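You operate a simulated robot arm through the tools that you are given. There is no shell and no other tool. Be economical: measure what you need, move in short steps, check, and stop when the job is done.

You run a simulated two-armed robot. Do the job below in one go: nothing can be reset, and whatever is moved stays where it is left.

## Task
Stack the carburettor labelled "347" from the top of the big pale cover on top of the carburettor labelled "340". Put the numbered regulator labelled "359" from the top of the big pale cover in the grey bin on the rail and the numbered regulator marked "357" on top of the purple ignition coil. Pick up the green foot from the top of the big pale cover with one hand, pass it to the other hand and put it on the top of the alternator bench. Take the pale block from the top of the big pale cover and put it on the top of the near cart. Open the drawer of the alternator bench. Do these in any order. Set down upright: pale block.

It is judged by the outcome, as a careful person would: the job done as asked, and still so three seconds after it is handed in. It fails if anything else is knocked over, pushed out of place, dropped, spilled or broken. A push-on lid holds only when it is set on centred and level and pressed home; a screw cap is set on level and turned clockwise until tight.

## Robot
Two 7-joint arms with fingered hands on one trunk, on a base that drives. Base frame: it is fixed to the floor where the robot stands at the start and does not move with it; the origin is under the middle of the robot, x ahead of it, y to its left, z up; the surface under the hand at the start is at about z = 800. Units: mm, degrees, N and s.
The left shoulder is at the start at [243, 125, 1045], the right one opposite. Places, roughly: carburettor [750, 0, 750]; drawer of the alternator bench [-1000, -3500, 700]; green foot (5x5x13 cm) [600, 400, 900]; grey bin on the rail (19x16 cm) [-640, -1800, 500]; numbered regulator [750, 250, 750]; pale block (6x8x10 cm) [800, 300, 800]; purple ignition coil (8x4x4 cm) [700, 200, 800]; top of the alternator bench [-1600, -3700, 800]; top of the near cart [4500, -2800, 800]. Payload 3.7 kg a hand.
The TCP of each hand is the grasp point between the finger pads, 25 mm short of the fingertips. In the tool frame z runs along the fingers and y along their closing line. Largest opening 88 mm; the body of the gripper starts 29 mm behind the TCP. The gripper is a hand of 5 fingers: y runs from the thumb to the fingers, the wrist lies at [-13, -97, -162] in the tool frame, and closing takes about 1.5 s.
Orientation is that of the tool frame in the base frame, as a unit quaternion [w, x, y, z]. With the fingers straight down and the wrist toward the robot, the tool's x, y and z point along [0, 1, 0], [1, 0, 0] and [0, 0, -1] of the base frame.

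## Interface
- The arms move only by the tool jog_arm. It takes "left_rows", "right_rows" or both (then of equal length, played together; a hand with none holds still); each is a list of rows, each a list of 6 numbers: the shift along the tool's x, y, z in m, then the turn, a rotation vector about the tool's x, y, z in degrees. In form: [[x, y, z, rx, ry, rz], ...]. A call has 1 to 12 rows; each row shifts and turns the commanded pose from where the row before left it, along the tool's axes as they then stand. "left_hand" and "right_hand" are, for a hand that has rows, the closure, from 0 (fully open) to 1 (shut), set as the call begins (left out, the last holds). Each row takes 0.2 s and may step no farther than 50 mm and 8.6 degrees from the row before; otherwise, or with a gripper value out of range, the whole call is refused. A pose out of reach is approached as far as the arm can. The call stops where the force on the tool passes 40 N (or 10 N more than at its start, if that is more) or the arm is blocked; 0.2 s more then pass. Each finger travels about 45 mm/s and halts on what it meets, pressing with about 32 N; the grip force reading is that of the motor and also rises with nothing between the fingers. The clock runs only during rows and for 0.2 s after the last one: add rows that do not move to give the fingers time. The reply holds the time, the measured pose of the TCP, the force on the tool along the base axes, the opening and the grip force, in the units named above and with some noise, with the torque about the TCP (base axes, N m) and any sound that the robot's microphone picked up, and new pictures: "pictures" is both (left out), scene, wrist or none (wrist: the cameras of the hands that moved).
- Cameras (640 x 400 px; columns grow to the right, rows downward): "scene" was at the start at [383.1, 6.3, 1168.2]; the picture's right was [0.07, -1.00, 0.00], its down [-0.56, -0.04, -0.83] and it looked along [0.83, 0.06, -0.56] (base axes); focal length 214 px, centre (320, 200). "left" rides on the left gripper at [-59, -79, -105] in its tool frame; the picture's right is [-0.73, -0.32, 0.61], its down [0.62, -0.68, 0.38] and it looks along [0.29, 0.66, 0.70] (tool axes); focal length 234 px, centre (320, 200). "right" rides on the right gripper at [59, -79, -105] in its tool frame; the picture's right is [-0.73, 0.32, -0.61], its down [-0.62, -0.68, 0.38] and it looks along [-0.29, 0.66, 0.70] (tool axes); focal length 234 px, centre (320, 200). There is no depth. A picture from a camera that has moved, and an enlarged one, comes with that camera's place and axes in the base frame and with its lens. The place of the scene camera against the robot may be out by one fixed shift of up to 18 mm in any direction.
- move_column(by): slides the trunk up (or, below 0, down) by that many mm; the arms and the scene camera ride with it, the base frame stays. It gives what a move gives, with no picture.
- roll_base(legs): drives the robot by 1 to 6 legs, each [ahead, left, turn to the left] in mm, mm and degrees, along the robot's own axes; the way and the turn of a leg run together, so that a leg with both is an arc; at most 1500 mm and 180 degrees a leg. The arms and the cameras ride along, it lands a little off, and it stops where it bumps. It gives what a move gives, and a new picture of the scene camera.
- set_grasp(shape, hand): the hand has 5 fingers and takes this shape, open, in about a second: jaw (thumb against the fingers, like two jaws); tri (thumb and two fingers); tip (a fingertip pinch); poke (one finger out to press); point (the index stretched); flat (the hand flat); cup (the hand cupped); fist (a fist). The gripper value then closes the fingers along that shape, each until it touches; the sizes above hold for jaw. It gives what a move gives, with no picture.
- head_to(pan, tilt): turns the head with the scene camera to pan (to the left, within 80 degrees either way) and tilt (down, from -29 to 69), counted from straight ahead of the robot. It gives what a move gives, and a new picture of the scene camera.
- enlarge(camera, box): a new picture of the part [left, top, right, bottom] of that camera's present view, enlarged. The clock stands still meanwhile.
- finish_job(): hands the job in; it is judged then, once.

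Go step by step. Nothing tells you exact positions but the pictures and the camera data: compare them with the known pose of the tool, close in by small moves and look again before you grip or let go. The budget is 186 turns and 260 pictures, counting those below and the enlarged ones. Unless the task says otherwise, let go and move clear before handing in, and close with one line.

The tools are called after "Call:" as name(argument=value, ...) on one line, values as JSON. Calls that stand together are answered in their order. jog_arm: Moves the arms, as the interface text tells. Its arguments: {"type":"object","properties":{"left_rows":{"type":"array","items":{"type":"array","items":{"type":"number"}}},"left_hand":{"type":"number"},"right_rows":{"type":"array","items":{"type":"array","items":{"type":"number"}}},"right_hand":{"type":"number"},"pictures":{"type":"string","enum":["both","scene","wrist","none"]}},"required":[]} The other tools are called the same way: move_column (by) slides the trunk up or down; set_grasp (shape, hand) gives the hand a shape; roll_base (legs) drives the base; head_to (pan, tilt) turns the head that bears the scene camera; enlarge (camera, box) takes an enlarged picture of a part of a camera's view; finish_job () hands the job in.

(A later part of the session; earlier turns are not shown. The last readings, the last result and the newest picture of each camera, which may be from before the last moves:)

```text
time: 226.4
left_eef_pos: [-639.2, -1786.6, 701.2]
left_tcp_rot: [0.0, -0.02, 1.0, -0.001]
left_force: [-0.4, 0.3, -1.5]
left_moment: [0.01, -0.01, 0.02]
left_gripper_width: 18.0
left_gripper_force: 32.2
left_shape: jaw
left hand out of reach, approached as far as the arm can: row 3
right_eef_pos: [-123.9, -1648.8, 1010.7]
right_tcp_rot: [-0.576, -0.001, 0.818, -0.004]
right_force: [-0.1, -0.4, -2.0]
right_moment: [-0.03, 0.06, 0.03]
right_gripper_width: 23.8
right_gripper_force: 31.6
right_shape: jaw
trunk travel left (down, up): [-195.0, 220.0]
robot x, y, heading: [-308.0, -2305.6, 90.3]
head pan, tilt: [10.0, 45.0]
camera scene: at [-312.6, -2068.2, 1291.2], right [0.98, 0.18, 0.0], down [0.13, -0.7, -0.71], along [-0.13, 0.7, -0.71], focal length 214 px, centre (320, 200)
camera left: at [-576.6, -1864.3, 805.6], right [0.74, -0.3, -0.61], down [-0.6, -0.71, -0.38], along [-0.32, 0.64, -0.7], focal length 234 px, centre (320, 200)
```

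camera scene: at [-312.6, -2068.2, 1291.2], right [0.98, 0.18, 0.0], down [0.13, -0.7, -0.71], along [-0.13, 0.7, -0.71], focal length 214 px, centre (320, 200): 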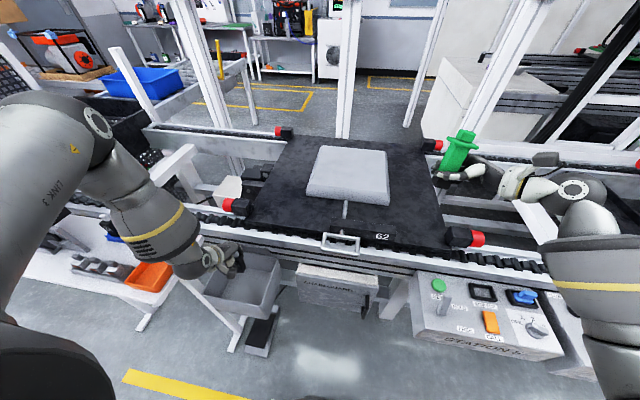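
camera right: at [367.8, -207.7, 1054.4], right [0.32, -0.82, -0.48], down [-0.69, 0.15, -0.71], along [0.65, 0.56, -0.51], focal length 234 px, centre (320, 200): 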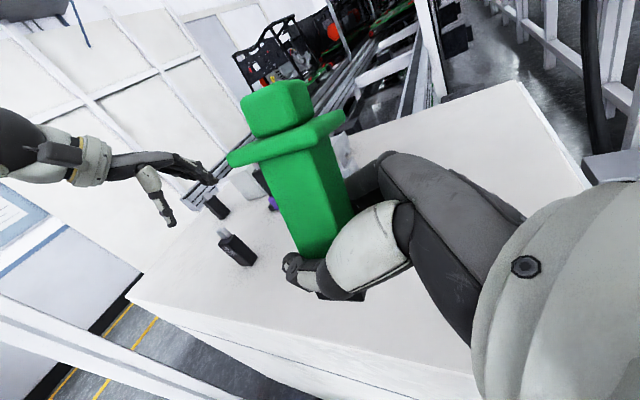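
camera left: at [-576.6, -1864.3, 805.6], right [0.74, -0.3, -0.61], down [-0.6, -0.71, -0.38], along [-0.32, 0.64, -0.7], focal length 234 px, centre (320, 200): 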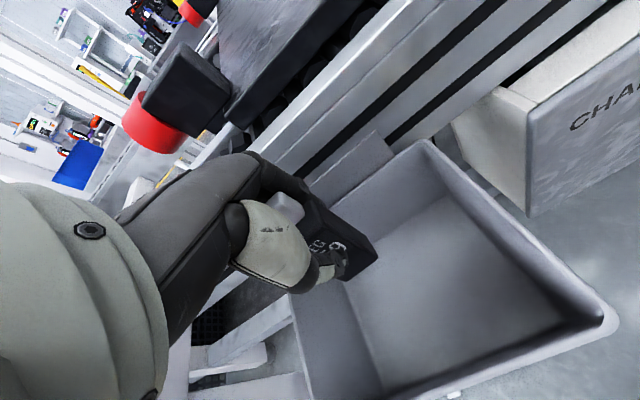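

Call:
jog_arm(left_rows=[[0, 0, -0.04, 0, 0, 0], [0, -0.003, -0.04, 0, 0, 0]], pictures="none")

Call:
move_column(by=-110)

Call:
jog_arm(left_rows=[[0, 0, 0.0, 0, 0, 0], [0, 0, 0.02, 0, 0, 0]], pictures="both")

```text
time: 227.1
left_eef_pos: [-638.6, -1792.4, 784.1]
left_tcp_rot: [0.002, -0.021, 1.0, 0.0]
left_force: [-0.4, 0.2, -1.9]
left_moment: [0.01, 0.0, 0.0]
left_gripper_width: 18.0
left_gripper_force: 31.7
left_shape: jaw
right_eef_pos: [-124.5, -1648.8, 1014.4]
right_tcp_rot: [-0.575, -0.003, 0.818, -0.003]
right_force: [0.7, 0.2, -2.1]
right_moment: [-0.03, 0.01, 0.01]
right_gripper_width: 23.7
right_gripper_force: 32.0
right_shape: jaw
trunk travel left (down, up): [-195.0, 220.0]
robot x, y, heading: [-308.7, -2306.4, 90.2]
head pan, tilt: [10.0, 45.0]
```

```text
time: 228.5
left_eef_pos: [-639.2, -1792.7, 672.5]
left_tcp_rot: [0.001, -0.02, 1.0, 0.0]
left_force: [0.0, 0.5, -0.5]
left_moment: [0.01, 0.01, 0.01]
left_gripper_width: 17.6
left_gripper_force: 32.1
left_shape: jaw
right_eef_pos: [-124.4, -1649.5, 904.7]
right_tcp_rot: [-0.575, -0.003, 0.818, -0.002]
right_force: [0.5, 0.0, -1.9]
right_moment: [-0.01, 0.04, 0.0]
right_gripper_width: 24.1
right_gripper_force: 32.1
right_shape: jaw
trunk travel left (down, up): [-85.0, 330.0]
robot x, y, heading: [-311.2, -2303.4, 90.5]
head pan, tilt: [10.0, 45.0]
```

```text
time: 229.1
left_eef_pos: [-639.2, -1791.9, 653.0]
left_tcp_rot: [0.0, -0.02, 1.0, -0.001]
left_force: [-0.5, -0.2, -1.5]
left_moment: [0.0, -0.02, 0.0]
left_gripper_width: 17.8
left_gripper_force: 32.4
left_shape: jaw
right_eef_pos: [-125.4, -1647.1, 902.9]
right_tcp_rot: [-0.575, -0.002, 0.818, -0.004]
right_force: [0.0, 0.8, -2.8]
right_moment: [-0.03, 0.01, 0.01]
right_gripper_width: 23.6
right_gripper_force: 32.0
right_shape: jaw
trunk travel left (down, up): [-85.0, 330.0]
robot x, y, heading: [-312.1, -2305.1, 90.1]
head pan, tilt: [10.0, 45.0]
camera scene: at [-314.7, -1951.7, 1163.3], right [0.98, 0.18, 0.0], down [0.13, -0.7, -0.71], along [-0.13, 0.7, -0.71], focal length 214 px, centre (320, 200)
camera left: at [-576.3, -1868.5, 756.3], right [0.74, -0.29, -0.61], down [-0.59, -0.71, -0.38], along [-0.32, 0.64, -0.7], focal length 234 px, centre (320, 200)
```

scene: 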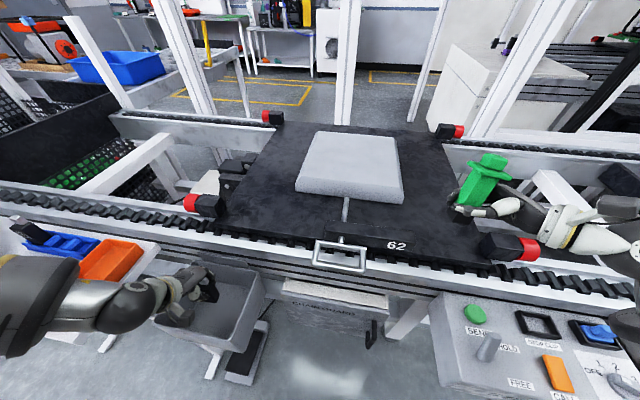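
left: 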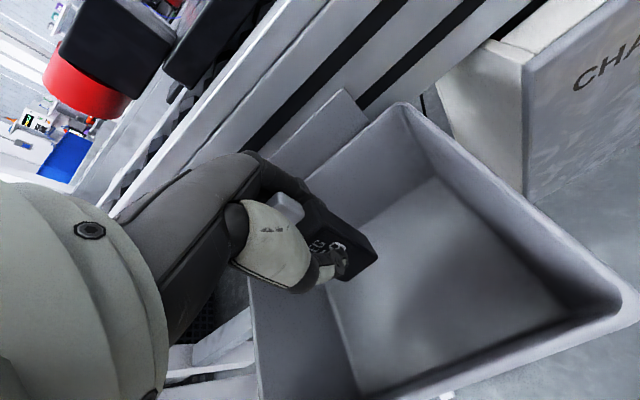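

The forearm would near the side tray if I go deeper. I yaw the hand counter-clockwise to swing the wrist away from the side table.

Call:
jog_arm(left_rows=[[0, 0, -0.02, 0, 0, 0], [0, 0, 0, 0, 0, -8], [0, 0, 0, 0, 0, -8], [0, 0, 0, 0, 0, -8], [0, 0, 0, 0, 0, -8], [0, 0, 0, 0, 0, -8], [0, 0, 0, 0, 0, -8], [0, 0, 0, 0, 0, -8]], pictures="both")

```text
time: 230.9
left_eef_pos: [-639.3, -1792.2, 671.2]
left_tcp_rot: [0.001, -0.488, 0.873, -0.001]
left_force: [0.2, 0.1, -1.1]
left_moment: [-0.02, 0.0, -0.01]
left_gripper_width: 17.6
left_gripper_force: 31.7
left_shape: jaw
right_eef_pos: [-123.6, -1648.6, 902.2]
right_tcp_rot: [-0.575, -0.002, 0.818, -0.003]
right_force: [0.3, 0.4, -2.5]
right_moment: [-0.03, 0.0, 0.03]
right_gripper_width: 23.5
right_gripper_force: 32.0
right_shape: jaw
trunk travel left (down, up): [-85.0, 330.0]
robot x, y, heading: [-312.1, -2308.4, 90.2]
head pan, tilt: [10.0, 45.0]
camera scene: at [-314.6, -1952.0, 1163.5], right [0.98, 0.18, 0.0], down [0.13, -0.7, -0.71], along [-0.13, 0.7, -0.71], focal length 214 px, centre (320, 200)
camera left: at [-540.4, -1784.3, 775.6], right [0.66, 0.45, -0.61], down [0.25, -0.89, -0.38], along [-0.71, 0.1, -0.7], focal length 234 px, centre (320, 200)
```

scene: 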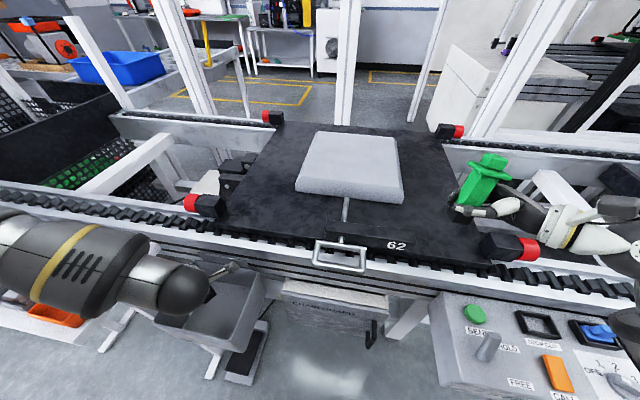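
left: 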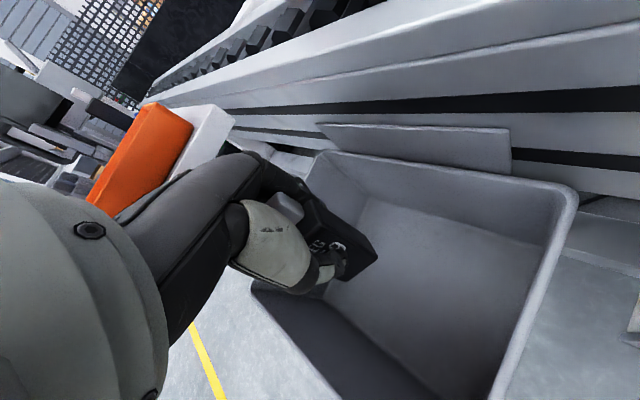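

Call:
jog_arm(left_rows=[[0, 0, 0.03, 0, 0, 0], [0, 0, 0.03, 0, 0, 0]], pictures="both")

```text
time: 231.5
left_eef_pos: [-639.1, -1793.9, 611.7]
left_tcp_rot: [0.0, -0.488, 0.873, -0.001]
left_force: [-0.5, 0.7, -1.8]
left_moment: [0.0, 0.0, -0.02]
left_gripper_width: 17.7
left_gripper_force: 31.6
left_shape: jaw
right_eef_pos: [-124.8, -1648.8, 902.2]
right_tcp_rot: [-0.575, -0.001, 0.818, -0.004]
right_force: [0.2, -0.8, -2.3]
right_moment: [-0.03, -0.01, -0.03]
right_gripper_width: 23.7
right_gripper_force: 31.8
right_shape: jaw
trunk travel left (down, up): [-85.0, 330.0]
robot x, y, heading: [-308.8, -2304.6, 90.4]
head pan, tilt: [10.0, 45.0]
camera scene: at [-314.7, -1951.9, 1163.4], right [0.98, 0.18, 0.0], down [0.13, -0.7, -0.71], along [-0.13, 0.7, -0.71], focal length 214 px, centre (320, 200)
camera left: at [-540.3, -1785.0, 716.1], right [0.66, 0.45, -0.61], down [0.25, -0.89, -0.38], along [-0.71, 0.1, -0.7], focal length 234 px, centre (320, 200)
```

scene: 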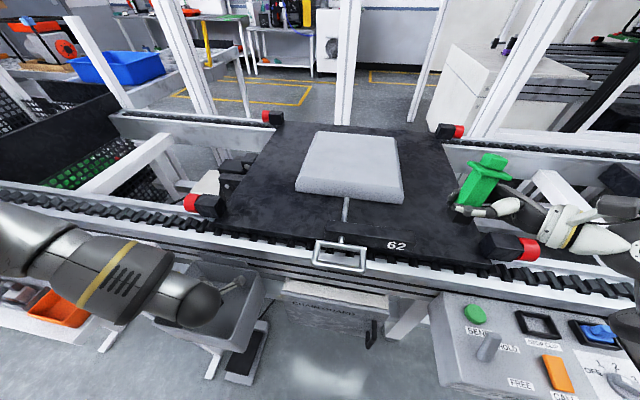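
left: 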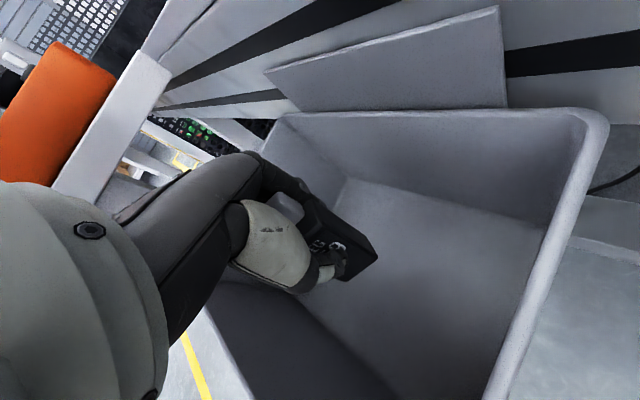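

Call:
jog_arm(left_rows=[[0, 0, 0.025, 0, 0, 0], [0, 0, 0.02, 0, 0, 0], [0, 0, 0, 0, 0, 0]], pictures="both")

```text
time: 232.3
left_eef_pos: [-639.5, -1792.7, 566.4]
left_tcp_rot: [0.0, -0.488, 0.873, -0.001]
left_force: [0.9, -0.6, -1.1]
left_moment: [0.02, -0.01, 0.0]
left_gripper_width: 17.9
left_gripper_force: 32.3
left_shape: jaw
right_eef_pos: [-125.7, -1649.1, 903.2]
right_tcp_rot: [-0.575, -0.002, 0.818, -0.003]
right_force: [0.2, -0.3, -2.7]
right_moment: [-0.01, 0.0, 0.0]
right_gripper_width: 23.8
right_gripper_force: 32.3
right_shape: jaw
trunk travel left (down, up): [-85.0, 330.0]
robot x, y, heading: [-310.4, -2306.8, 90.3]
head pan, tilt: [10.0, 45.0]
camera scene: at [-314.7, -1952.3, 1163.7], right [0.98, 0.18, 0.0], down [0.13, -0.7, -0.71], along [-0.13, 0.7, -0.71], focal length 214 px, centre (320, 200)
camera left: at [-541.3, -1784.8, 671.9], right [0.66, 0.45, -0.61], down [0.25, -0.89, -0.38], along [-0.71, 0.1, -0.7], focal length 234 px, centre (320, 200)
```

scene: 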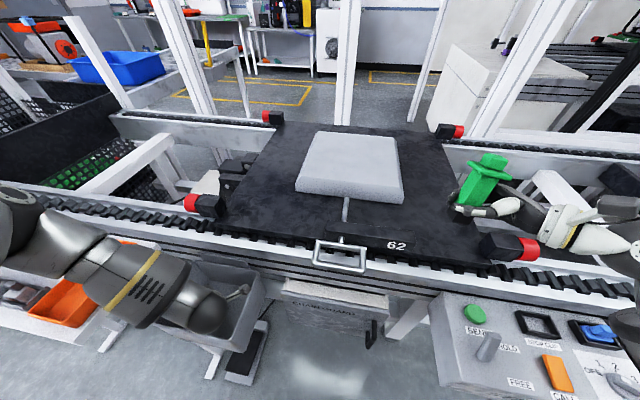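
left: 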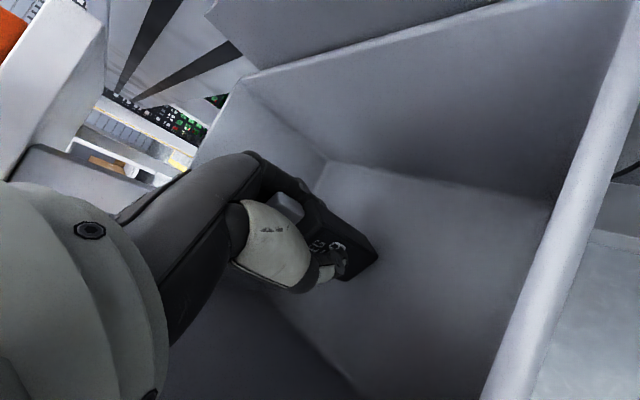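

Call:
jog_arm(left_rows=[[0, 0, 0.006, 0, 0, 0], [0, 0, 0.004, 0, 0, 0], [0, 0, 0.004, 0, 0, 0], [0, 0, 0.003, 0, 0, 0], [0, 0, 0.003, 0, 0, 0], [0, 0, 0, 0, 0, 0]], pictures="wrist")

```text
time: 233.5
left_eef_pos: [-637.8, -1792.2, 552.7]
left_tcp_rot: [0.001, -0.487, 0.873, 0.003]
left_force: [3.4, -10.2, 34.7]
left_moment: [-0.12, 0.13, 0.04]
left_gripper_width: 20.6
left_gripper_force: 32.4
left_shape: jaw
right_eef_pos: [-122.8, -1652.1, 906.3]
right_tcp_rot: [-0.576, -0.002, 0.817, -0.003]
right_force: [-0.1, 0.1, -0.7]
right_moment: [0.02, 0.04, 0.02]
right_gripper_width: 23.7
right_gripper_force: 32.3
right_shape: jaw
trunk travel left (down, up): [-85.0, 330.0]
robot x, y, heading: [-312.5, -2307.9, 90.4]
head pan, tilt: [10.0, 45.0]
stopped in row 5 (left hand): the force on the tool passed its limit at 43 N (the readings are from after the stop); the commanded pose is now the measured one
camera left: at [-538.7, -1785.3, 656.6], right [0.65, 0.45, -0.61], down [0.25, -0.89, -0.39], along [-0.71, 0.1, -0.69], focal length 234 px, centre (320, 200)
```

left: 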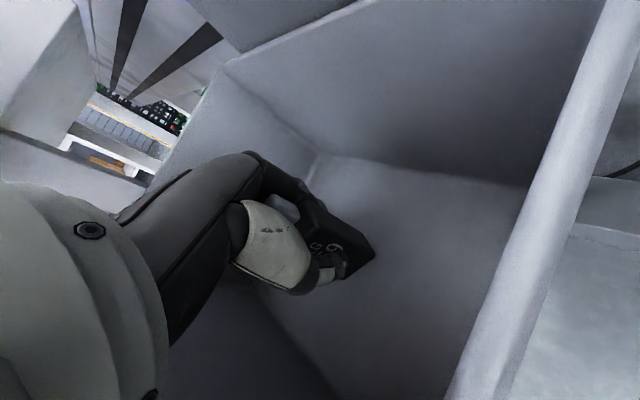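

The regulator rests on the bin's bottom. Relax, release partly, rise straight up.

Call:
jog_arm(left_rows=[[0, 0, -0.004, 0, 0, 0], [0, 0, 0, 0, 0, 0]], pictures="none")

Call:
jog_arm(left_rows=[[0, 0, 0, 0, 0, 0], [0, 0, 0, 0, 0, 0], [0, 0, 0, 0, 0, 0], [0, 0, 0, 0, 0, 0], [0, 0, -0.02, 0, 0, 0], [0, 0, -0.035, 0, 0, 0], [0, 0, -0.035, 0, 0, 0], [0, 0, -0.035, 0, 0, 0], [0, 0, -0.035, 0, 0, 0]], left_hand=0.4, pictures="both")

```text
time: 234.1
left_eef_pos: [-637.6, -1792.8, 552.8]
left_tcp_rot: [0.001, -0.487, 0.874, 0.0]
left_force: [3.0, -5.1, 17.5]
left_moment: [0.01, -0.01, 0.01]
left_gripper_width: 20.5
left_gripper_force: 31.5
left_shape: jaw
right_eef_pos: [-124.4, -1650.1, 903.1]
right_tcp_rot: [-0.575, -0.001, 0.818, -0.004]
right_force: [-0.7, -1.5, -1.8]
right_moment: [-0.02, -0.01, -0.02]
right_gripper_width: 24.0
right_gripper_force: 32.3
right_shape: jaw
trunk travel left (down, up): [-85.0, 330.0]
robot x, y, heading: [-311.6, -2305.0, 90.2]
head pan, tilt: [10.0, 45.0]
```

```text
time: 236.1
left_eef_pos: [-638.4, -1791.5, 711.2]
left_tcp_rot: [0.0, -0.487, 0.873, 0.0]
left_force: [0.4, -0.5, -0.4]
left_moment: [0.02, 0.0, 0.02]
left_gripper_width: 52.2
left_gripper_force: 0.1
left_shape: jaw
right_eef_pos: [-124.9, -1649.1, 903.2]
right_tcp_rot: [-0.576, -0.002, 0.818, -0.004]
right_force: [0.1, -0.5, -2.4]
right_moment: [-0.04, 0.02, -0.03]
right_gripper_width: 23.5
right_gripper_force: 32.2
right_shape: jaw
trunk travel left (down, up): [-85.0, 330.0]
robot x, y, heading: [-310.9, -2308.2, 90.7]
head pan, tilt: [10.0, 45.0]
camera scene: at [-314.6, -1952.9, 1163.8], right [0.98, 0.18, 0.0], down [0.13, -0.7, -0.71], along [-0.13, 0.7, -0.71], focal length 214 px, centre (320, 200)
camera left: at [-539.0, -1784.2, 816.0], right [0.66, 0.45, -0.61], down [0.25, -0.89, -0.38], along [-0.71, 0.1, -0.7], focal length 234 px, centre (320, 200)
```

scene: 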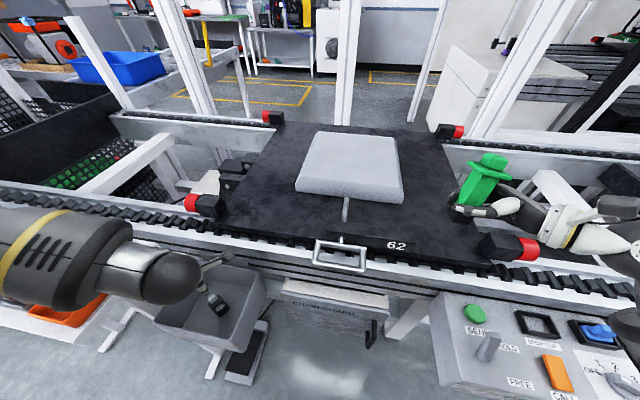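
left: 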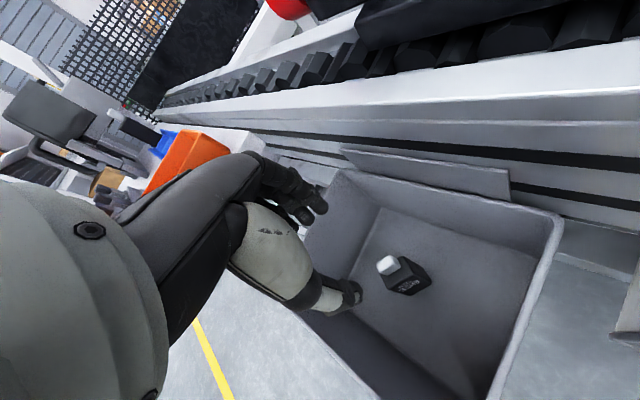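

359 stands in the grey bin. Raise and un-yaw the left hand, lift the trunk, back off and turn to the alternator bench.

Call:
jog_arm(left_rows=[[0, 0, -0.04, 0, 0, 0], [0, 0, -0.04, 0, 0, 0], [0, 0, -0.04, 0, 0, 0], [0, 0, -0.04, 0, 0, 0], [0, 0, -0.03, 0, 0, 8], [0, 0, -0.03, 0, 0, 8], [0, 0, -0.02, 0, 0, 8], [0, 0, 0, 0, 0, 8], [0, 0, 0, 0, 0, 8], [0, 0, 0, 0, 0, 8], [0, 0, 0, 0, 0, 8]], left_hand=0, pictures="none")

Call:
move_column(by=120)

Call:
head_to(pan=0, tilt=30)

Call:
roll_base(legs=[[-270, 0, 0], [0, 0, 90], [0, 0, 90], [0, -900, 0]])

```text
time: 238.5
left_eef_pos: [-649.0, -1754.7, 945.2]
left_tcp_rot: [0.0, -0.018, 1.0, 0.001]
left_force: [0.1, 0.2, 0.4]
left_moment: [-0.01, -0.02, 0.0]
left_gripper_width: 87.6
left_gripper_force: 0.1
left_shape: jaw
left hand out of reach, approached as far as the arm can: row 2, 3, 4, 5
right_eef_pos: [-125.3, -1649.1, 904.1]
right_tcp_rot: [-0.575, -0.002, 0.818, -0.004]
right_force: [0.7, -0.2, -2.9]
right_moment: [-0.03, 0.01, -0.03]
right_gripper_width: 23.6
right_gripper_force: 31.8
right_shape: jaw
trunk travel left (down, up): [-85.0, 330.0]
robot x, y, heading: [-307.5, -2304.6, 90.4]
head pan, tilt: [10.0, 45.0]
```

```text
time: 240.0
left_eef_pos: [-648.2, -1753.3, 1063.0]
left_tcp_rot: [0.0, -0.021, 1.0, -0.001]
left_force: [-1.1, -0.4, 0.5]
left_moment: [0.0, 0.0, 0.02]
left_gripper_width: 87.7
left_gripper_force: 0.2
left_shape: jaw
right_eef_pos: [-124.9, -1646.9, 1020.7]
right_tcp_rot: [-0.575, -0.001, 0.818, -0.005]
right_force: [0.7, -0.1, -1.3]
right_moment: [-0.01, 0.02, 0.01]
right_gripper_width: 23.9
right_gripper_force: 32.3
right_shape: jaw
trunk travel left (down, up): [-205.0, 210.0]
robot x, y, heading: [-312.4, -2304.1, 90.2]
head pan, tilt: [10.0, 45.0]
```

```text
time: 240.7
left_eef_pos: [-649.5, -1754.7, 1063.7]
left_tcp_rot: [0.0, -0.02, 1.0, 0.0]
left_force: [0.0, 0.3, 0.2]
left_moment: [-0.02, -0.02, 0.01]
left_gripper_width: 87.8
left_gripper_force: 0.1
left_shape: jaw
right_eef_pos: [-124.5, -1649.5, 1023.1]
right_tcp_rot: [-0.575, -0.002, 0.818, -0.004]
right_force: [-0.2, 0.5, -2.2]
right_moment: [-0.01, 0.02, 0.04]
right_gripper_width: 23.6
right_gripper_force: 31.7
right_shape: jaw
trunk travel left (down, up): [-205.0, 210.0]
robot x, y, heading: [-310.8, -2307.3, 90.1]
head pan, tilt: [0.0, 30.0]
camera scene: at [-299.9, -2069.7, 1324.9], right [1.0, 0.01, 0.0], down [0.0, -0.5, -0.87], along [0.0, 0.87, -0.5], focal length 214 px, centre (320, 200)
```

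scene: 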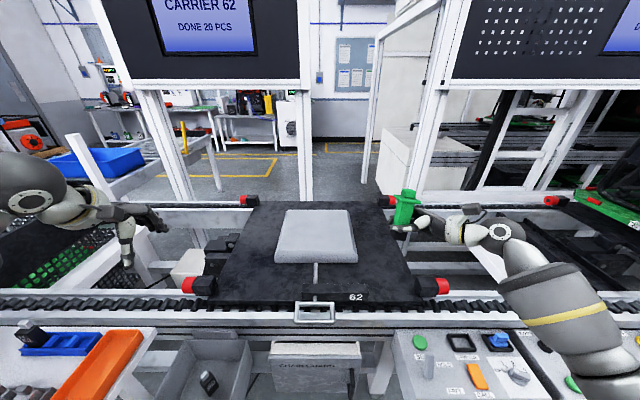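

```text
time: 258.2
left_eef_pos: [-837.4, -3158.9, 1064.6]
left_tcp_rot: [0.0, 0.999, 0.048, 0.0]
left_force: [-0.4, 0.6, 0.2]
left_moment: [-0.01, 0.0, -0.01]
left_gripper_width: 87.7
left_gripper_force: 0.1
left_shape: jaw
right_eef_pos: [-1352.3, -3293.3, 1022.9]
right_tcp_rot: [-0.02, 0.817, 0.025, 0.575]
right_force: [-0.6, 0.8, -2.7]
right_moment: [0.04, -0.01, -0.01]
right_gripper_width: 22.8
right_gripper_force: 32.0
right_shape: jaw
trunk travel left (down, up): [-205.0, 210.0]
robot x, y, heading: [-1206.8, -2623.8, -86.5]
head pan, tilt: [0.0, 30.0]
camera scene: at [-1178.3, -2862.9, 1325.0], right [-1.0, -0.06, 0.0], down [-0.03, 0.5, -0.87], along [0.05, -0.86, -0.5], focal length 214 px, centre (320, 200)
```

scene: 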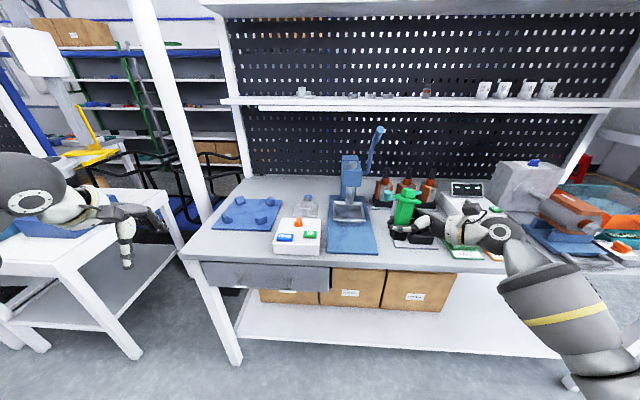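

The alternator bench with its drawer is in front. Look closer for a free place and the drawer handle.

Call:
enlarge(camera="scene", box=[170, 160, 450, 310])

```text
2.29 times, centred on (310, 235) of scene
camera zoom: at [-1178.3, -2862.9, 1325.0], right [-1.0, -0.06, 0.0], down [-0.03, 0.5, -0.87], along [0.05, -0.86, -0.5], focal length 490 px, centre (343, 120)
```

zoom: 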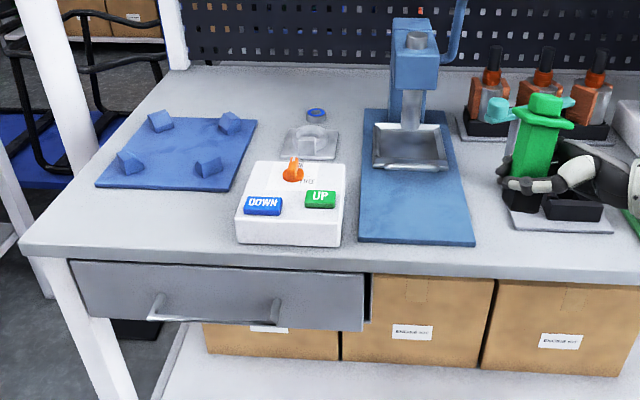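

I'll place the foot on the free strip in front of the blue mat, with the right hand pointing straight at the bench. Back off, shift left, then yaw the right hand to point forward.

Call:
roll_base(legs=[[-200, 480, -3.5]])

Call:
jog_arm(right_rows=[[0, 0.03, 0, -7.7, 0, 2.8], [0, 0.03, 0, -7.7, 0, 2.8], [0, 0.03, 0, -7.7, 0, 2.8], [0, 0.025, 0.01, -7.7, 0, 2.8], [0, 0.02, 0.015, -7.7, 0, 2.8], [0, 0.015, 0.02, -7.7, 0, 2.8], [0, 0, 0.02, -7.7, 0, 2.8], [0, 0, 0.02, -7.7, 0, 2.8], [0, 0, 0, -7.7, 0, 2.8], [0, 0, 0, -7.7, 0, 2.8], [0, 0, 0, -7.7, 0, 2.8]], pictures="scene")

```text
time: 263.0
left_eef_pos: [-389.6, -2957.6, 1064.6]
left_tcp_rot: [0.001, 1.0, 0.022, -0.001]
left_force: [-0.1, 0.6, -0.3]
left_moment: [0.0, 0.0, 0.02]
left_gripper_width: 87.6
left_gripper_force: 0.0
left_shape: jaw
right_eef_pos: [-912.9, -3065.6, 1023.2]
right_tcp_rot: [-0.005, 0.818, 0.003, 0.575]
right_force: [0.2, 0.0, -2.2]
right_moment: [0.02, 0.0, 0.03]
right_gripper_width: 22.9
right_gripper_force: 32.1
right_shape: jaw
trunk travel left (down, up): [-205.0, 210.0]
robot x, y, heading: [-730.4, -2407.2, -89.6]
head pan, tilt: [0.0, 30.0]
camera scene: at [-715.6, -2644.7, 1325.0], right [-1.0, -0.01, 0.0], down [-0.01, 0.5, -0.87], along [0.01, -0.87, -0.5], focal length 214 px, centre (320, 200)
```

scene: 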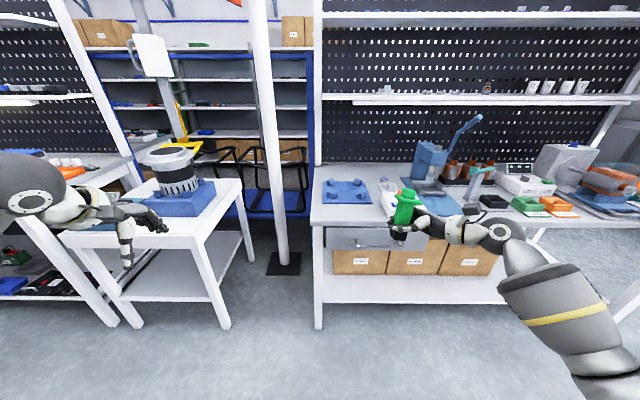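

```text
time: 265.4
left_eef_pos: [-389.8, -2958.4, 1063.6]
left_tcp_rot: [0.0, 1.0, 0.023, -0.001]
left_force: [-0.8, 0.1, -0.1]
left_moment: [-0.02, 0.0, 0.02]
left_gripper_width: 87.9
left_gripper_force: 0.1
left_shape: jaw
right_eef_pos: [-897.3, -3260.0, 993.0]
right_tcp_rot: [0.402, 0.582, -0.578, 0.407]
right_force: [0.2, -0.5, -2.3]
right_moment: [-0.07, -0.05, -0.01]
right_gripper_width: 22.5
right_gripper_force: 31.8
right_shape: jaw
trunk travel left (down, up): [-205.0, 210.0]
robot x, y, heading: [-728.3, -2409.9, -89.5]
head pan, tilt: [0.0, 30.0]
camera scene: at [-715.7, -2644.9, 1324.9], right [-1.0, -0.01, 0.0], down [-0.01, 0.5, -0.87], along [0.01, -0.87, -0.5], focal length 214 px, centre (320, 200)
```

scene: 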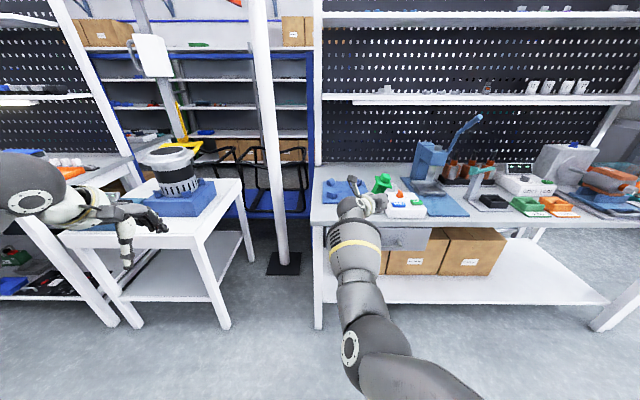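

Call:
jog_arm(right_rows=[[0, 0, 0, 0, 3.5, 0], [0, 0, 0, 0, 3.5, 0]], pictures="wrist")

Call:
enlarge(camera="scene", box=[300, 140, 440, 240])

```text
time: 266.0
left_eef_pos: [-389.3, -2959.6, 1065.3]
left_tcp_rot: [0.0, 1.0, 0.022, 0.001]
left_force: [-0.2, -0.2, 0.2]
left_moment: [0.05, 0.0, 0.0]
left_gripper_width: 87.9
left_gripper_force: 0.1
left_shape: jaw
right_eef_pos: [-897.6, -3260.6, 993.8]
right_tcp_rot: [0.436, 0.556, -0.552, 0.442]
right_force: [0.1, -0.7, -2.1]
right_moment: [-0.05, 0.0, 0.01]
right_gripper_width: 22.4
right_gripper_force: 32.2
right_shape: jaw
trunk travel left (down, up): [-205.0, 210.0]
robot x, y, heading: [-732.8, -2413.4, -89.3]
head pan, tilt: [0.0, 30.0]
camera right: at [-820.1, -3170.3, 1074.5], right [-0.33, 0.75, -0.57], down [0.69, -0.22, -0.69], along [-0.65, -0.62, -0.44], focal length 234 px, centre (320, 200)
```

right: 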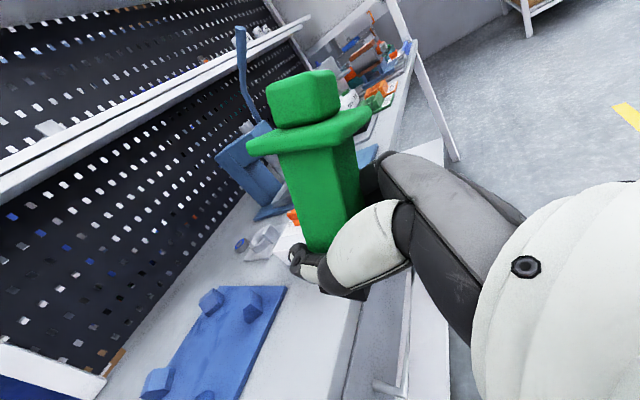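

```text
4.00 times, centred on (370, 190) of scene
camera zoom: at [-715.9, -2644.9, 1324.9], right [-1.0, -0.01, 0.0], down [0.0, 0.5, -0.87], along [0.01, -0.87, -0.5], focal length 858 px, centre (120, 240)
```

zoom: 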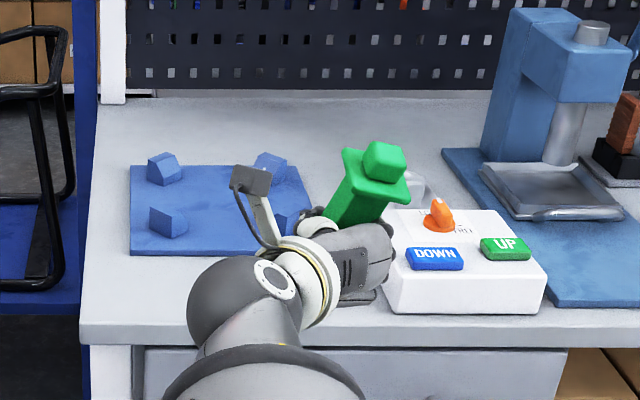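

The foot leans ~25° sideways in the grip. I roll the hand about the finger axis to bring it upright and recheck.

Call:
jog_arm(right_rows=[[0, 0, 0, 0, 0, -8.3], [0, 0, 0, 0, 0, -8.3], [0, 0, 0, 0, 0, -8.3]], pictures="wrist")

Call:
enlarge(camera="scene", box=[300, 140, 440, 240])

```text
time: 266.8
left_eef_pos: [-389.3, -2958.5, 1065.1]
left_tcp_rot: [0.0, 1.0, 0.022, 0.0]
left_force: [-0.3, -0.2, 0.0]
left_moment: [0.02, 0.0, -0.01]
left_gripper_width: 87.7
left_gripper_force: 0.1
left_shape: jaw
right_eef_pos: [-898.4, -3260.2, 992.4]
right_tcp_rot: [0.522, 0.662, -0.419, 0.337]
right_force: [0.4, -1.2, -2.5]
right_moment: [0.0, 0.02, 0.01]
right_gripper_width: 22.2
right_gripper_force: 31.7
right_shape: jaw
trunk travel left (down, up): [-205.0, 210.0]
robot x, y, heading: [-730.5, -2405.8, -89.3]
head pan, tilt: [0.0, 30.0]
camera right: at [-802.2, -3161.2, 1036.9], right [-0.61, 0.7, -0.37], down [0.36, -0.17, -0.92], along [-0.71, -0.69, -0.15], focal length 234 px, centre (320, 200)
```

right: 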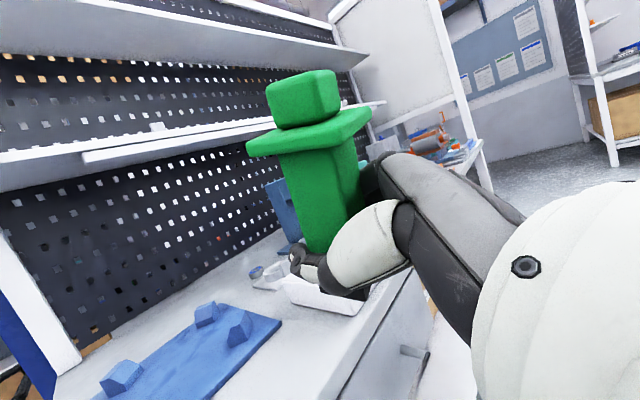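

```text
4.00 times, centred on (370, 190) of scene
camera zoom: at [-716.1, -2645.0, 1324.9], right [-1.0, -0.01, 0.0], down [0.0, 0.5, -0.87], along [0.01, -0.87, -0.5], focal length 858 px, centre (120, 240)
```

zoom: 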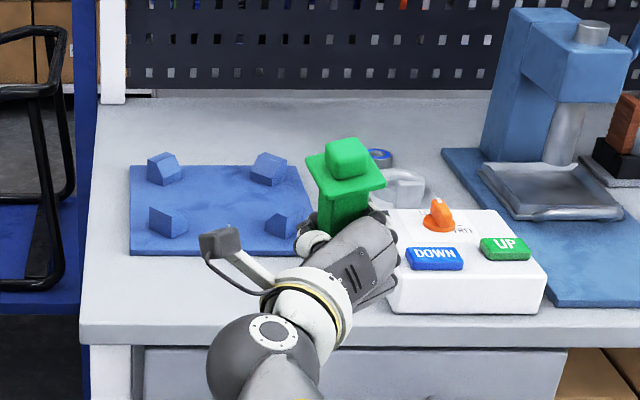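

Call:
jog_arm(right_rows=[[0, 0, 0, 3.75, -6.5, 3], [0, 0, 0, 3.75, -6.5, 3]], pictures="wrist")

Call:
enlarge(camera="scene", box=[320, 150, 420, 220])

```text
time: 267.4
left_eef_pos: [-389.4, -2960.1, 1064.7]
left_tcp_rot: [0.001, 1.0, 0.023, -0.001]
left_force: [0.1, 0.5, -0.2]
left_moment: [0.04, 0.0, -0.02]
left_gripper_width: 88.0
left_gripper_force: 0.0
left_shape: jaw
right_eef_pos: [-898.8, -3259.1, 993.5]
right_tcp_rot: [0.407, 0.706, -0.486, 0.314]
right_force: [-0.2, 1.0, -2.5]
right_moment: [0.02, -0.01, 0.05]
right_gripper_width: 22.3
right_gripper_force: 31.8
right_shape: jaw
trunk travel left (down, up): [-205.0, 210.0]
robot x, y, heading: [-725.9, -2407.0, -89.1]
head pan, tilt: [0.0, 30.0]
camera right: at [-808.5, -3177.1, 1071.5], right [-0.57, 0.79, -0.24], down [0.46, 0.06, -0.89], along [-0.68, -0.62, -0.39], focal length 234 px, centre (320, 200)
```

right: 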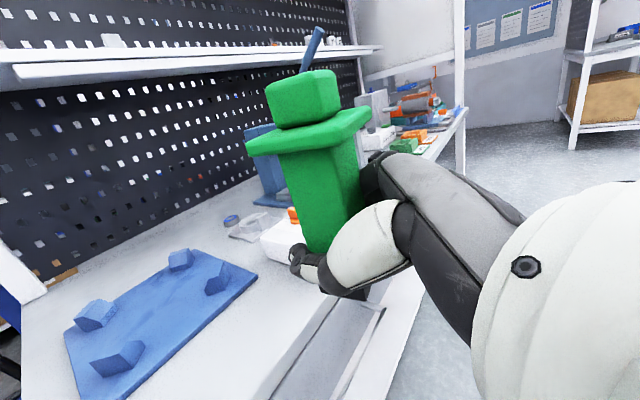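

```text
5.71 times, centred on (370, 185) of scene
camera zoom: at [-715.6, -2644.6, 1325.0], right [-1.0, -0.01, 0.0], down [-0.01, 0.5, -0.87], along [0.01, -0.87, -0.5], focal length 1226 px, centre (34, 286)
```

zoom: 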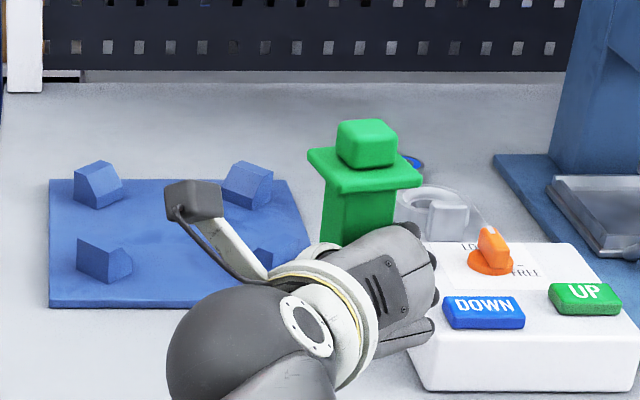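

The foot is upright within ~3°. Move it over the strip in front of the mat and lower part-way.

Call:
jog_arm(right_rows=[[0.0208, 0.0015, 0.038, 0, 0, 0], [0.0208, 0.0015, 0.038, 0, 0, 0], [0.0208, 0.0015, 0.038, 0, 0, 0], [0.0208, 0.0015, 0.038, 0, 0, 0], [-0.028, -0.009, 0.0156, 0, 0, 0], [-0.028, -0.009, 0.0156, 0, 0, 0], [-0.028, -0.009, 0.0156, 0, 0, 0]], pictures="both")

```text
time: 269.0
left_eef_pos: [-389.0, -2959.2, 1063.7]
left_tcp_rot: [0.0, 1.0, 0.023, 0.0]
left_force: [0.5, -0.1, 0.2]
left_moment: [0.0, -0.03, 0.0]
left_gripper_width: 87.5
left_gripper_force: 0.1
left_shape: jaw
right_eef_pos: [-913.8, -3304.6, 912.5]
right_tcp_rot: [0.407, 0.706, -0.487, 0.313]
right_force: [0.4, 0.6, -1.5]
right_moment: [0.01, 0.0, -0.02]
right_gripper_width: 22.5
right_gripper_force: 32.4
right_shape: jaw
right hand out of reach, approached as far as the arm can: row 2, 3, 4, 5, 6, 7
trunk travel left (down, up): [-205.0, 210.0]
robot x, y, heading: [-730.5, -2405.6, -89.5]
head pan, tilt: [0.0, 30.0]
camera scene: at [-715.8, -2645.5, 1324.7], right [-1.0, -0.01, 0.0], down [0.0, 0.5, -0.87], along [0.01, -0.87, -0.5], focal length 214 px, centre (320, 200)
camera right: at [-823.7, -3221.7, 989.5], right [-0.57, 0.79, -0.24], down [0.45, 0.06, -0.89], along [-0.68, -0.62, -0.39], focal length 234 px, centre (320, 200)
```

scene: 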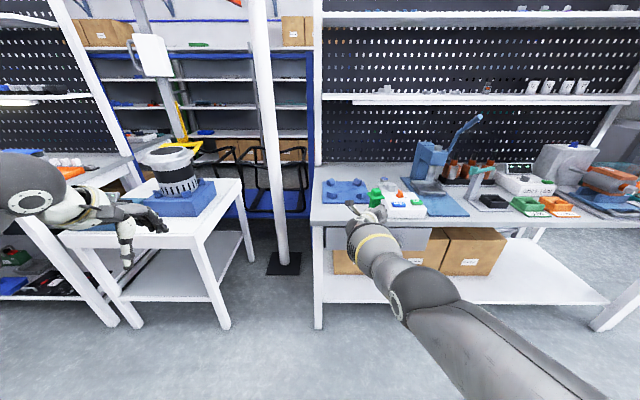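
right: 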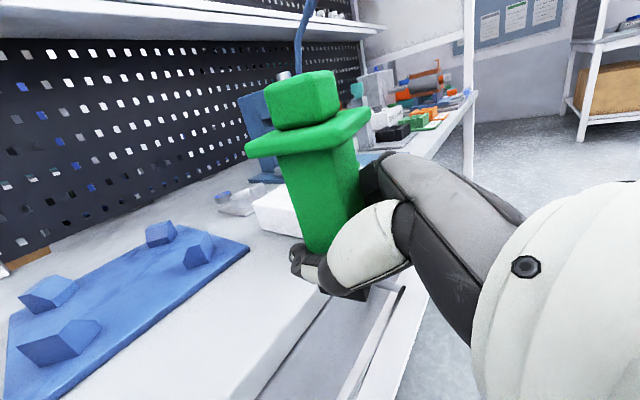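

Call:
roll_base(legs=[[122, 42, 0]])

Call:
enlarge(camera="right", box=[160, 180, 420, 400])

```text
time: 270.3
left_eef_pos: [-346.2, -3077.8, 1063.2]
left_tcp_rot: [0.0, 1.0, 0.023, 0.0]
left_force: [-1.4, 0.2, -0.1]
left_moment: [0.02, 0.0, 0.02]
left_gripper_width: 87.6
left_gripper_force: 0.0
left_shape: jaw
right_eef_pos: [-868.5, -3424.6, 912.9]
right_tcp_rot: [0.407, 0.706, -0.487, 0.314]
right_force: [-0.8, -0.3, -2.2]
right_moment: [0.0, -0.02, -0.02]
right_gripper_width: 22.2
right_gripper_force: 31.5
right_shape: jaw
trunk travel left (down, up): [-205.0, 210.0]
robot x, y, heading: [-684.2, -2529.6, -89.4]
head pan, tilt: [0.0, 30.0]
camera scene: at [-672.1, -2765.9, 1324.8], right [-1.0, -0.01, 0.0], down [-0.01, 0.5, -0.87], along [0.01, -0.87, -0.5], focal length 214 px, centre (320, 200)
```

scene: 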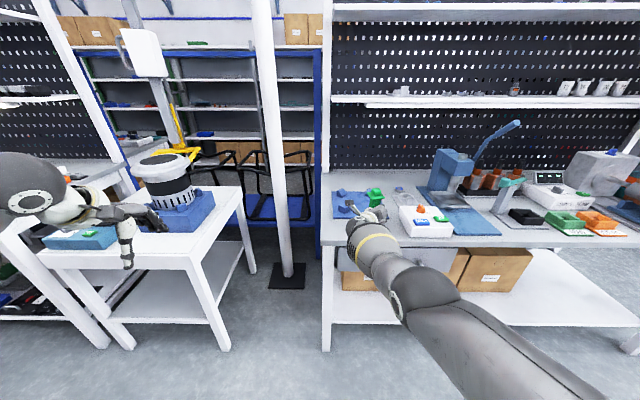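

```text
1.82 times, centred on (290, 290) of right
camera zoom: at [-779.3, -3342.5, 990.0], right [-0.57, 0.78, -0.24], down [0.45, 0.06, -0.89], along [-0.68, -0.62, -0.39], focal length 426 px, centre (374, 36)
```

zoom: 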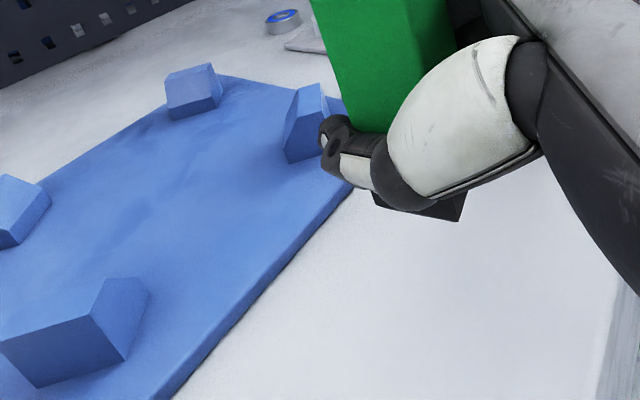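

Call:
jog_arm(right_rows=[[-0.021, -0.0067, 0.0117, 0, 0, 0], [-0.021, -0.0067, 0.0117, 0, 0, 0], [-0.0042, -0.0013, 0.0023, 0, 0, 0], [-0.0042, -0.0013, 0.0023, 0, 0, 0]], pictures="wrist")

```text
time: 271.3
left_eef_pos: [-345.9, -3077.4, 1063.5]
left_tcp_rot: [0.002, 1.0, 0.024, 0.001]
left_force: [0.0, -0.1, 0.0]
left_moment: [-0.01, -0.01, 0.0]
left_gripper_width: 87.7
left_gripper_force: 0.1
left_shape: jaw
right_eef_pos: [-876.0, -3404.7, 864.8]
right_tcp_rot: [0.408, 0.706, -0.487, 0.314]
right_force: [0.6, -0.1, -2.2]
right_moment: [-0.02, 0.0, -0.02]
right_gripper_width: 22.4
right_gripper_force: 31.7
right_shape: jaw
right hand out of reach, approached as far as the arm can: row 1, 2, 3
trunk travel left (down, up): [-205.0, 210.0]
robot x, y, heading: [-686.0, -2528.1, -89.7]
head pan, tilt: [0.0, 30.0]
camera right: at [-786.7, -3322.5, 942.7], right [-0.57, 0.79, -0.24], down [0.45, 0.06, -0.89], along [-0.68, -0.62, -0.39], focal length 234 px, centre (320, 200)
```

right: 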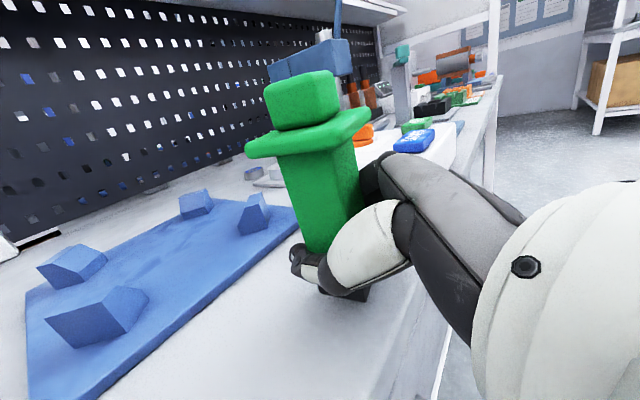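

Call:
roll_base(legs=[[40, 0, 0]])

Call:
jog_arm(right_rows=[[-0.0067, -0.0021, 0.0037, 0, 0, 0], [-0.0042, -0.0013, 0.0023, 0, 0, 0], [-0.0025, -0.0008, 0.0014, 0, 0, 0], [-0.0025, -0.0008, 0.0014, 0, 0, 0], [0, 0, 0, 0, 0, 0]], pictures="wrist")

```text
time: 272.1
left_eef_pos: [-345.3, -3117.6, 1064.9]
left_tcp_rot: [0.001, 1.0, 0.023, 0.0]
left_force: [0.4, -0.4, 0.1]
left_moment: [0.0, 0.01, 0.0]
left_gripper_width: 87.4
left_gripper_force: 0.0
left_shape: jaw
right_eef_pos: [-874.7, -3444.4, 864.2]
right_tcp_rot: [0.407, 0.707, -0.486, 0.314]
right_force: [-0.3, 0.0, -2.3]
right_moment: [-0.04, 0.0, -0.02]
right_gripper_width: 22.3
right_gripper_force: 31.7
right_shape: jaw
trunk travel left (down, up): [-205.0, 210.0]
robot x, y, heading: [-690.8, -2568.6, -89.3]
head pan, tilt: [0.0, 30.0]
camera scene: at [-671.9, -2805.2, 1324.7], right [-1.0, -0.01, 0.0], down [-0.01, 0.5, -0.87], along [0.01, -0.87, -0.5], focal length 214 px, centre (320, 200)
```

scene: 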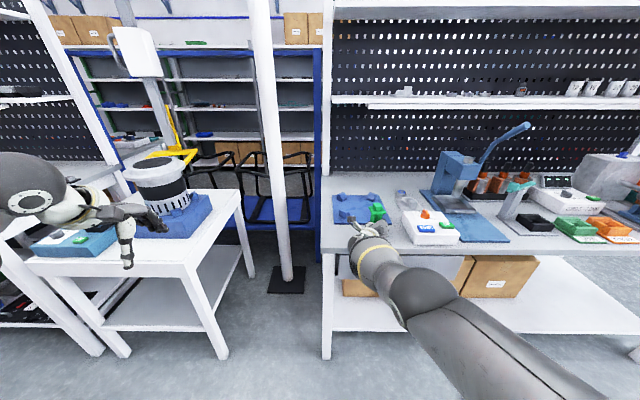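

```text
time: 273.3
left_eef_pos: [-344.7, -3114.7, 1065.0]
left_tcp_rot: [0.0, 1.0, 0.023, -0.001]
left_force: [-0.6, 0.5, -0.4]
left_moment: [-0.02, -0.02, -0.02]
left_gripper_width: 87.6
left_gripper_force: 0.1
left_shape: jaw
right_eef_pos: [-880.4, -3439.3, 855.8]
right_tcp_rot: [0.41, 0.706, -0.485, 0.314]
right_force: [-0.3, -5.9, 8.5]
right_moment: [-0.02, 0.06, -0.02]
right_gripper_width: 22.1
right_gripper_force: 32.1
right_shape: jaw
right hand out of reach, approached as far as the arm can: row 1, 2, 4
trunk travel left (down, up): [-205.0, 210.0]
robot x, y, heading: [-691.1, -2568.4, -89.5]
head pan, tilt: [0.0, 30.0]
camera right: at [-791.4, -3356.5, 933.2], right [-0.57, 0.78, -0.24], down [0.45, 0.06, -0.89], along [-0.68, -0.62, -0.39], focal length 234 px, centre (320, 200)
```

right: 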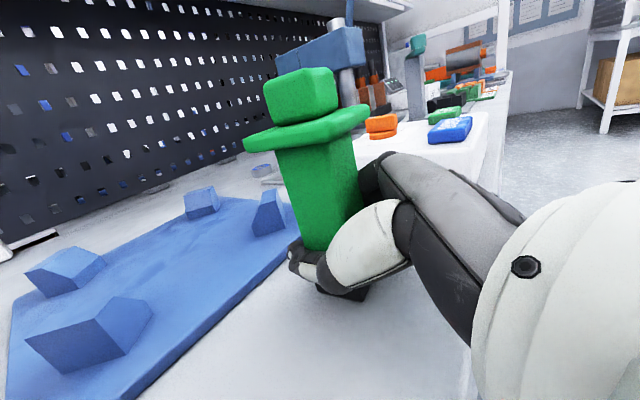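

Call:
jog_arm(right_rows=[[-0.0017, -0.0005, 0.0009, 0, 0, 0], [-0.0017, -0.0005, 0.0009, 0, 0, 0], [0, 0, 0, 0, 0, 0]], pictures="none")

Call:
jog_arm(right_rows=[[0, 0, 0, 0, 0, 0], [0, 0, 0, 0, 0, 0], [0, 0, 0, 0, 0, 0], [0, 0, 0, 0, 0, 0], [0, 0, 0, 0, 0, 0], [0, 0, 0, 0, 0, 0], [0, 0, 0, 0, 0, 0], [0, 0, 0, 0, 0, 0]], right_hand=0, pictures="wrist")

```text
time: 274.1
left_eef_pos: [-343.5, -3115.3, 1064.7]
left_tcp_rot: [0.001, 1.0, 0.024, -0.001]
left_force: [0.4, -0.3, -0.6]
left_moment: [0.01, -0.02, 0.02]
left_gripper_width: 87.7
left_gripper_force: 0.1
left_shape: jaw
right_eef_pos: [-881.3, -3437.9, 855.1]
right_tcp_rot: [0.41, 0.706, -0.484, 0.317]
right_force: [3.3, -11.5, 16.8]
right_moment: [-0.12, 0.11, 0.09]
right_gripper_width: 22.1
right_gripper_force: 31.7
right_shape: jaw
trunk travel left (down, up): [-205.0, 210.0]
robot x, y, heading: [-688.7, -2570.3, -89.4]
head pan, tilt: [0.0, 30.0]
```

```text
time: 275.9
left_eef_pos: [-344.7, -3116.6, 1063.2]
left_tcp_rot: [0.001, 1.0, 0.024, 0.0]
left_force: [-0.1, 1.1, -0.3]
left_moment: [-0.02, -0.01, 0.02]
left_gripper_width: 87.5
left_gripper_force: 0.2
left_shape: jaw
right_eef_pos: [-883.0, -3436.3, 850.4]
right_tcp_rot: [0.408, 0.707, -0.486, 0.314]
right_force: [0.6, -0.3, 1.1]
right_moment: [0.03, 0.01, 0.0]
right_gripper_width: 87.4
right_gripper_force: 0.1
right_shape: jaw
trunk travel left (down, up): [-205.0, 210.0]
robot x, y, heading: [-688.6, -2566.0, -89.5]
head pan, tilt: [0.0, 30.0]
camera right: at [-793.6, -3354.8, 927.9], right [-0.57, 0.78, -0.24], down [0.45, 0.06, -0.89], along [-0.68, -0.62, -0.39], focal length 234 px, centre (320, 200)
```

right: 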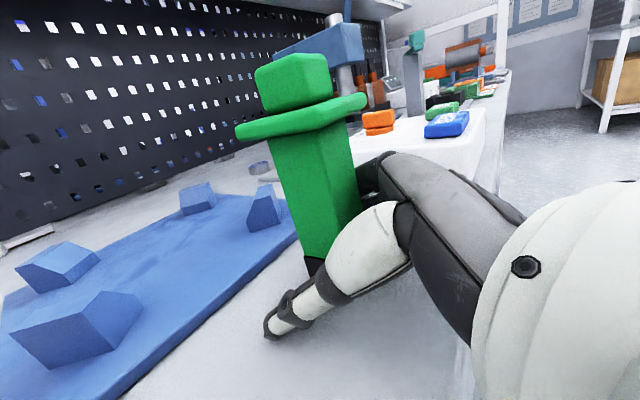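

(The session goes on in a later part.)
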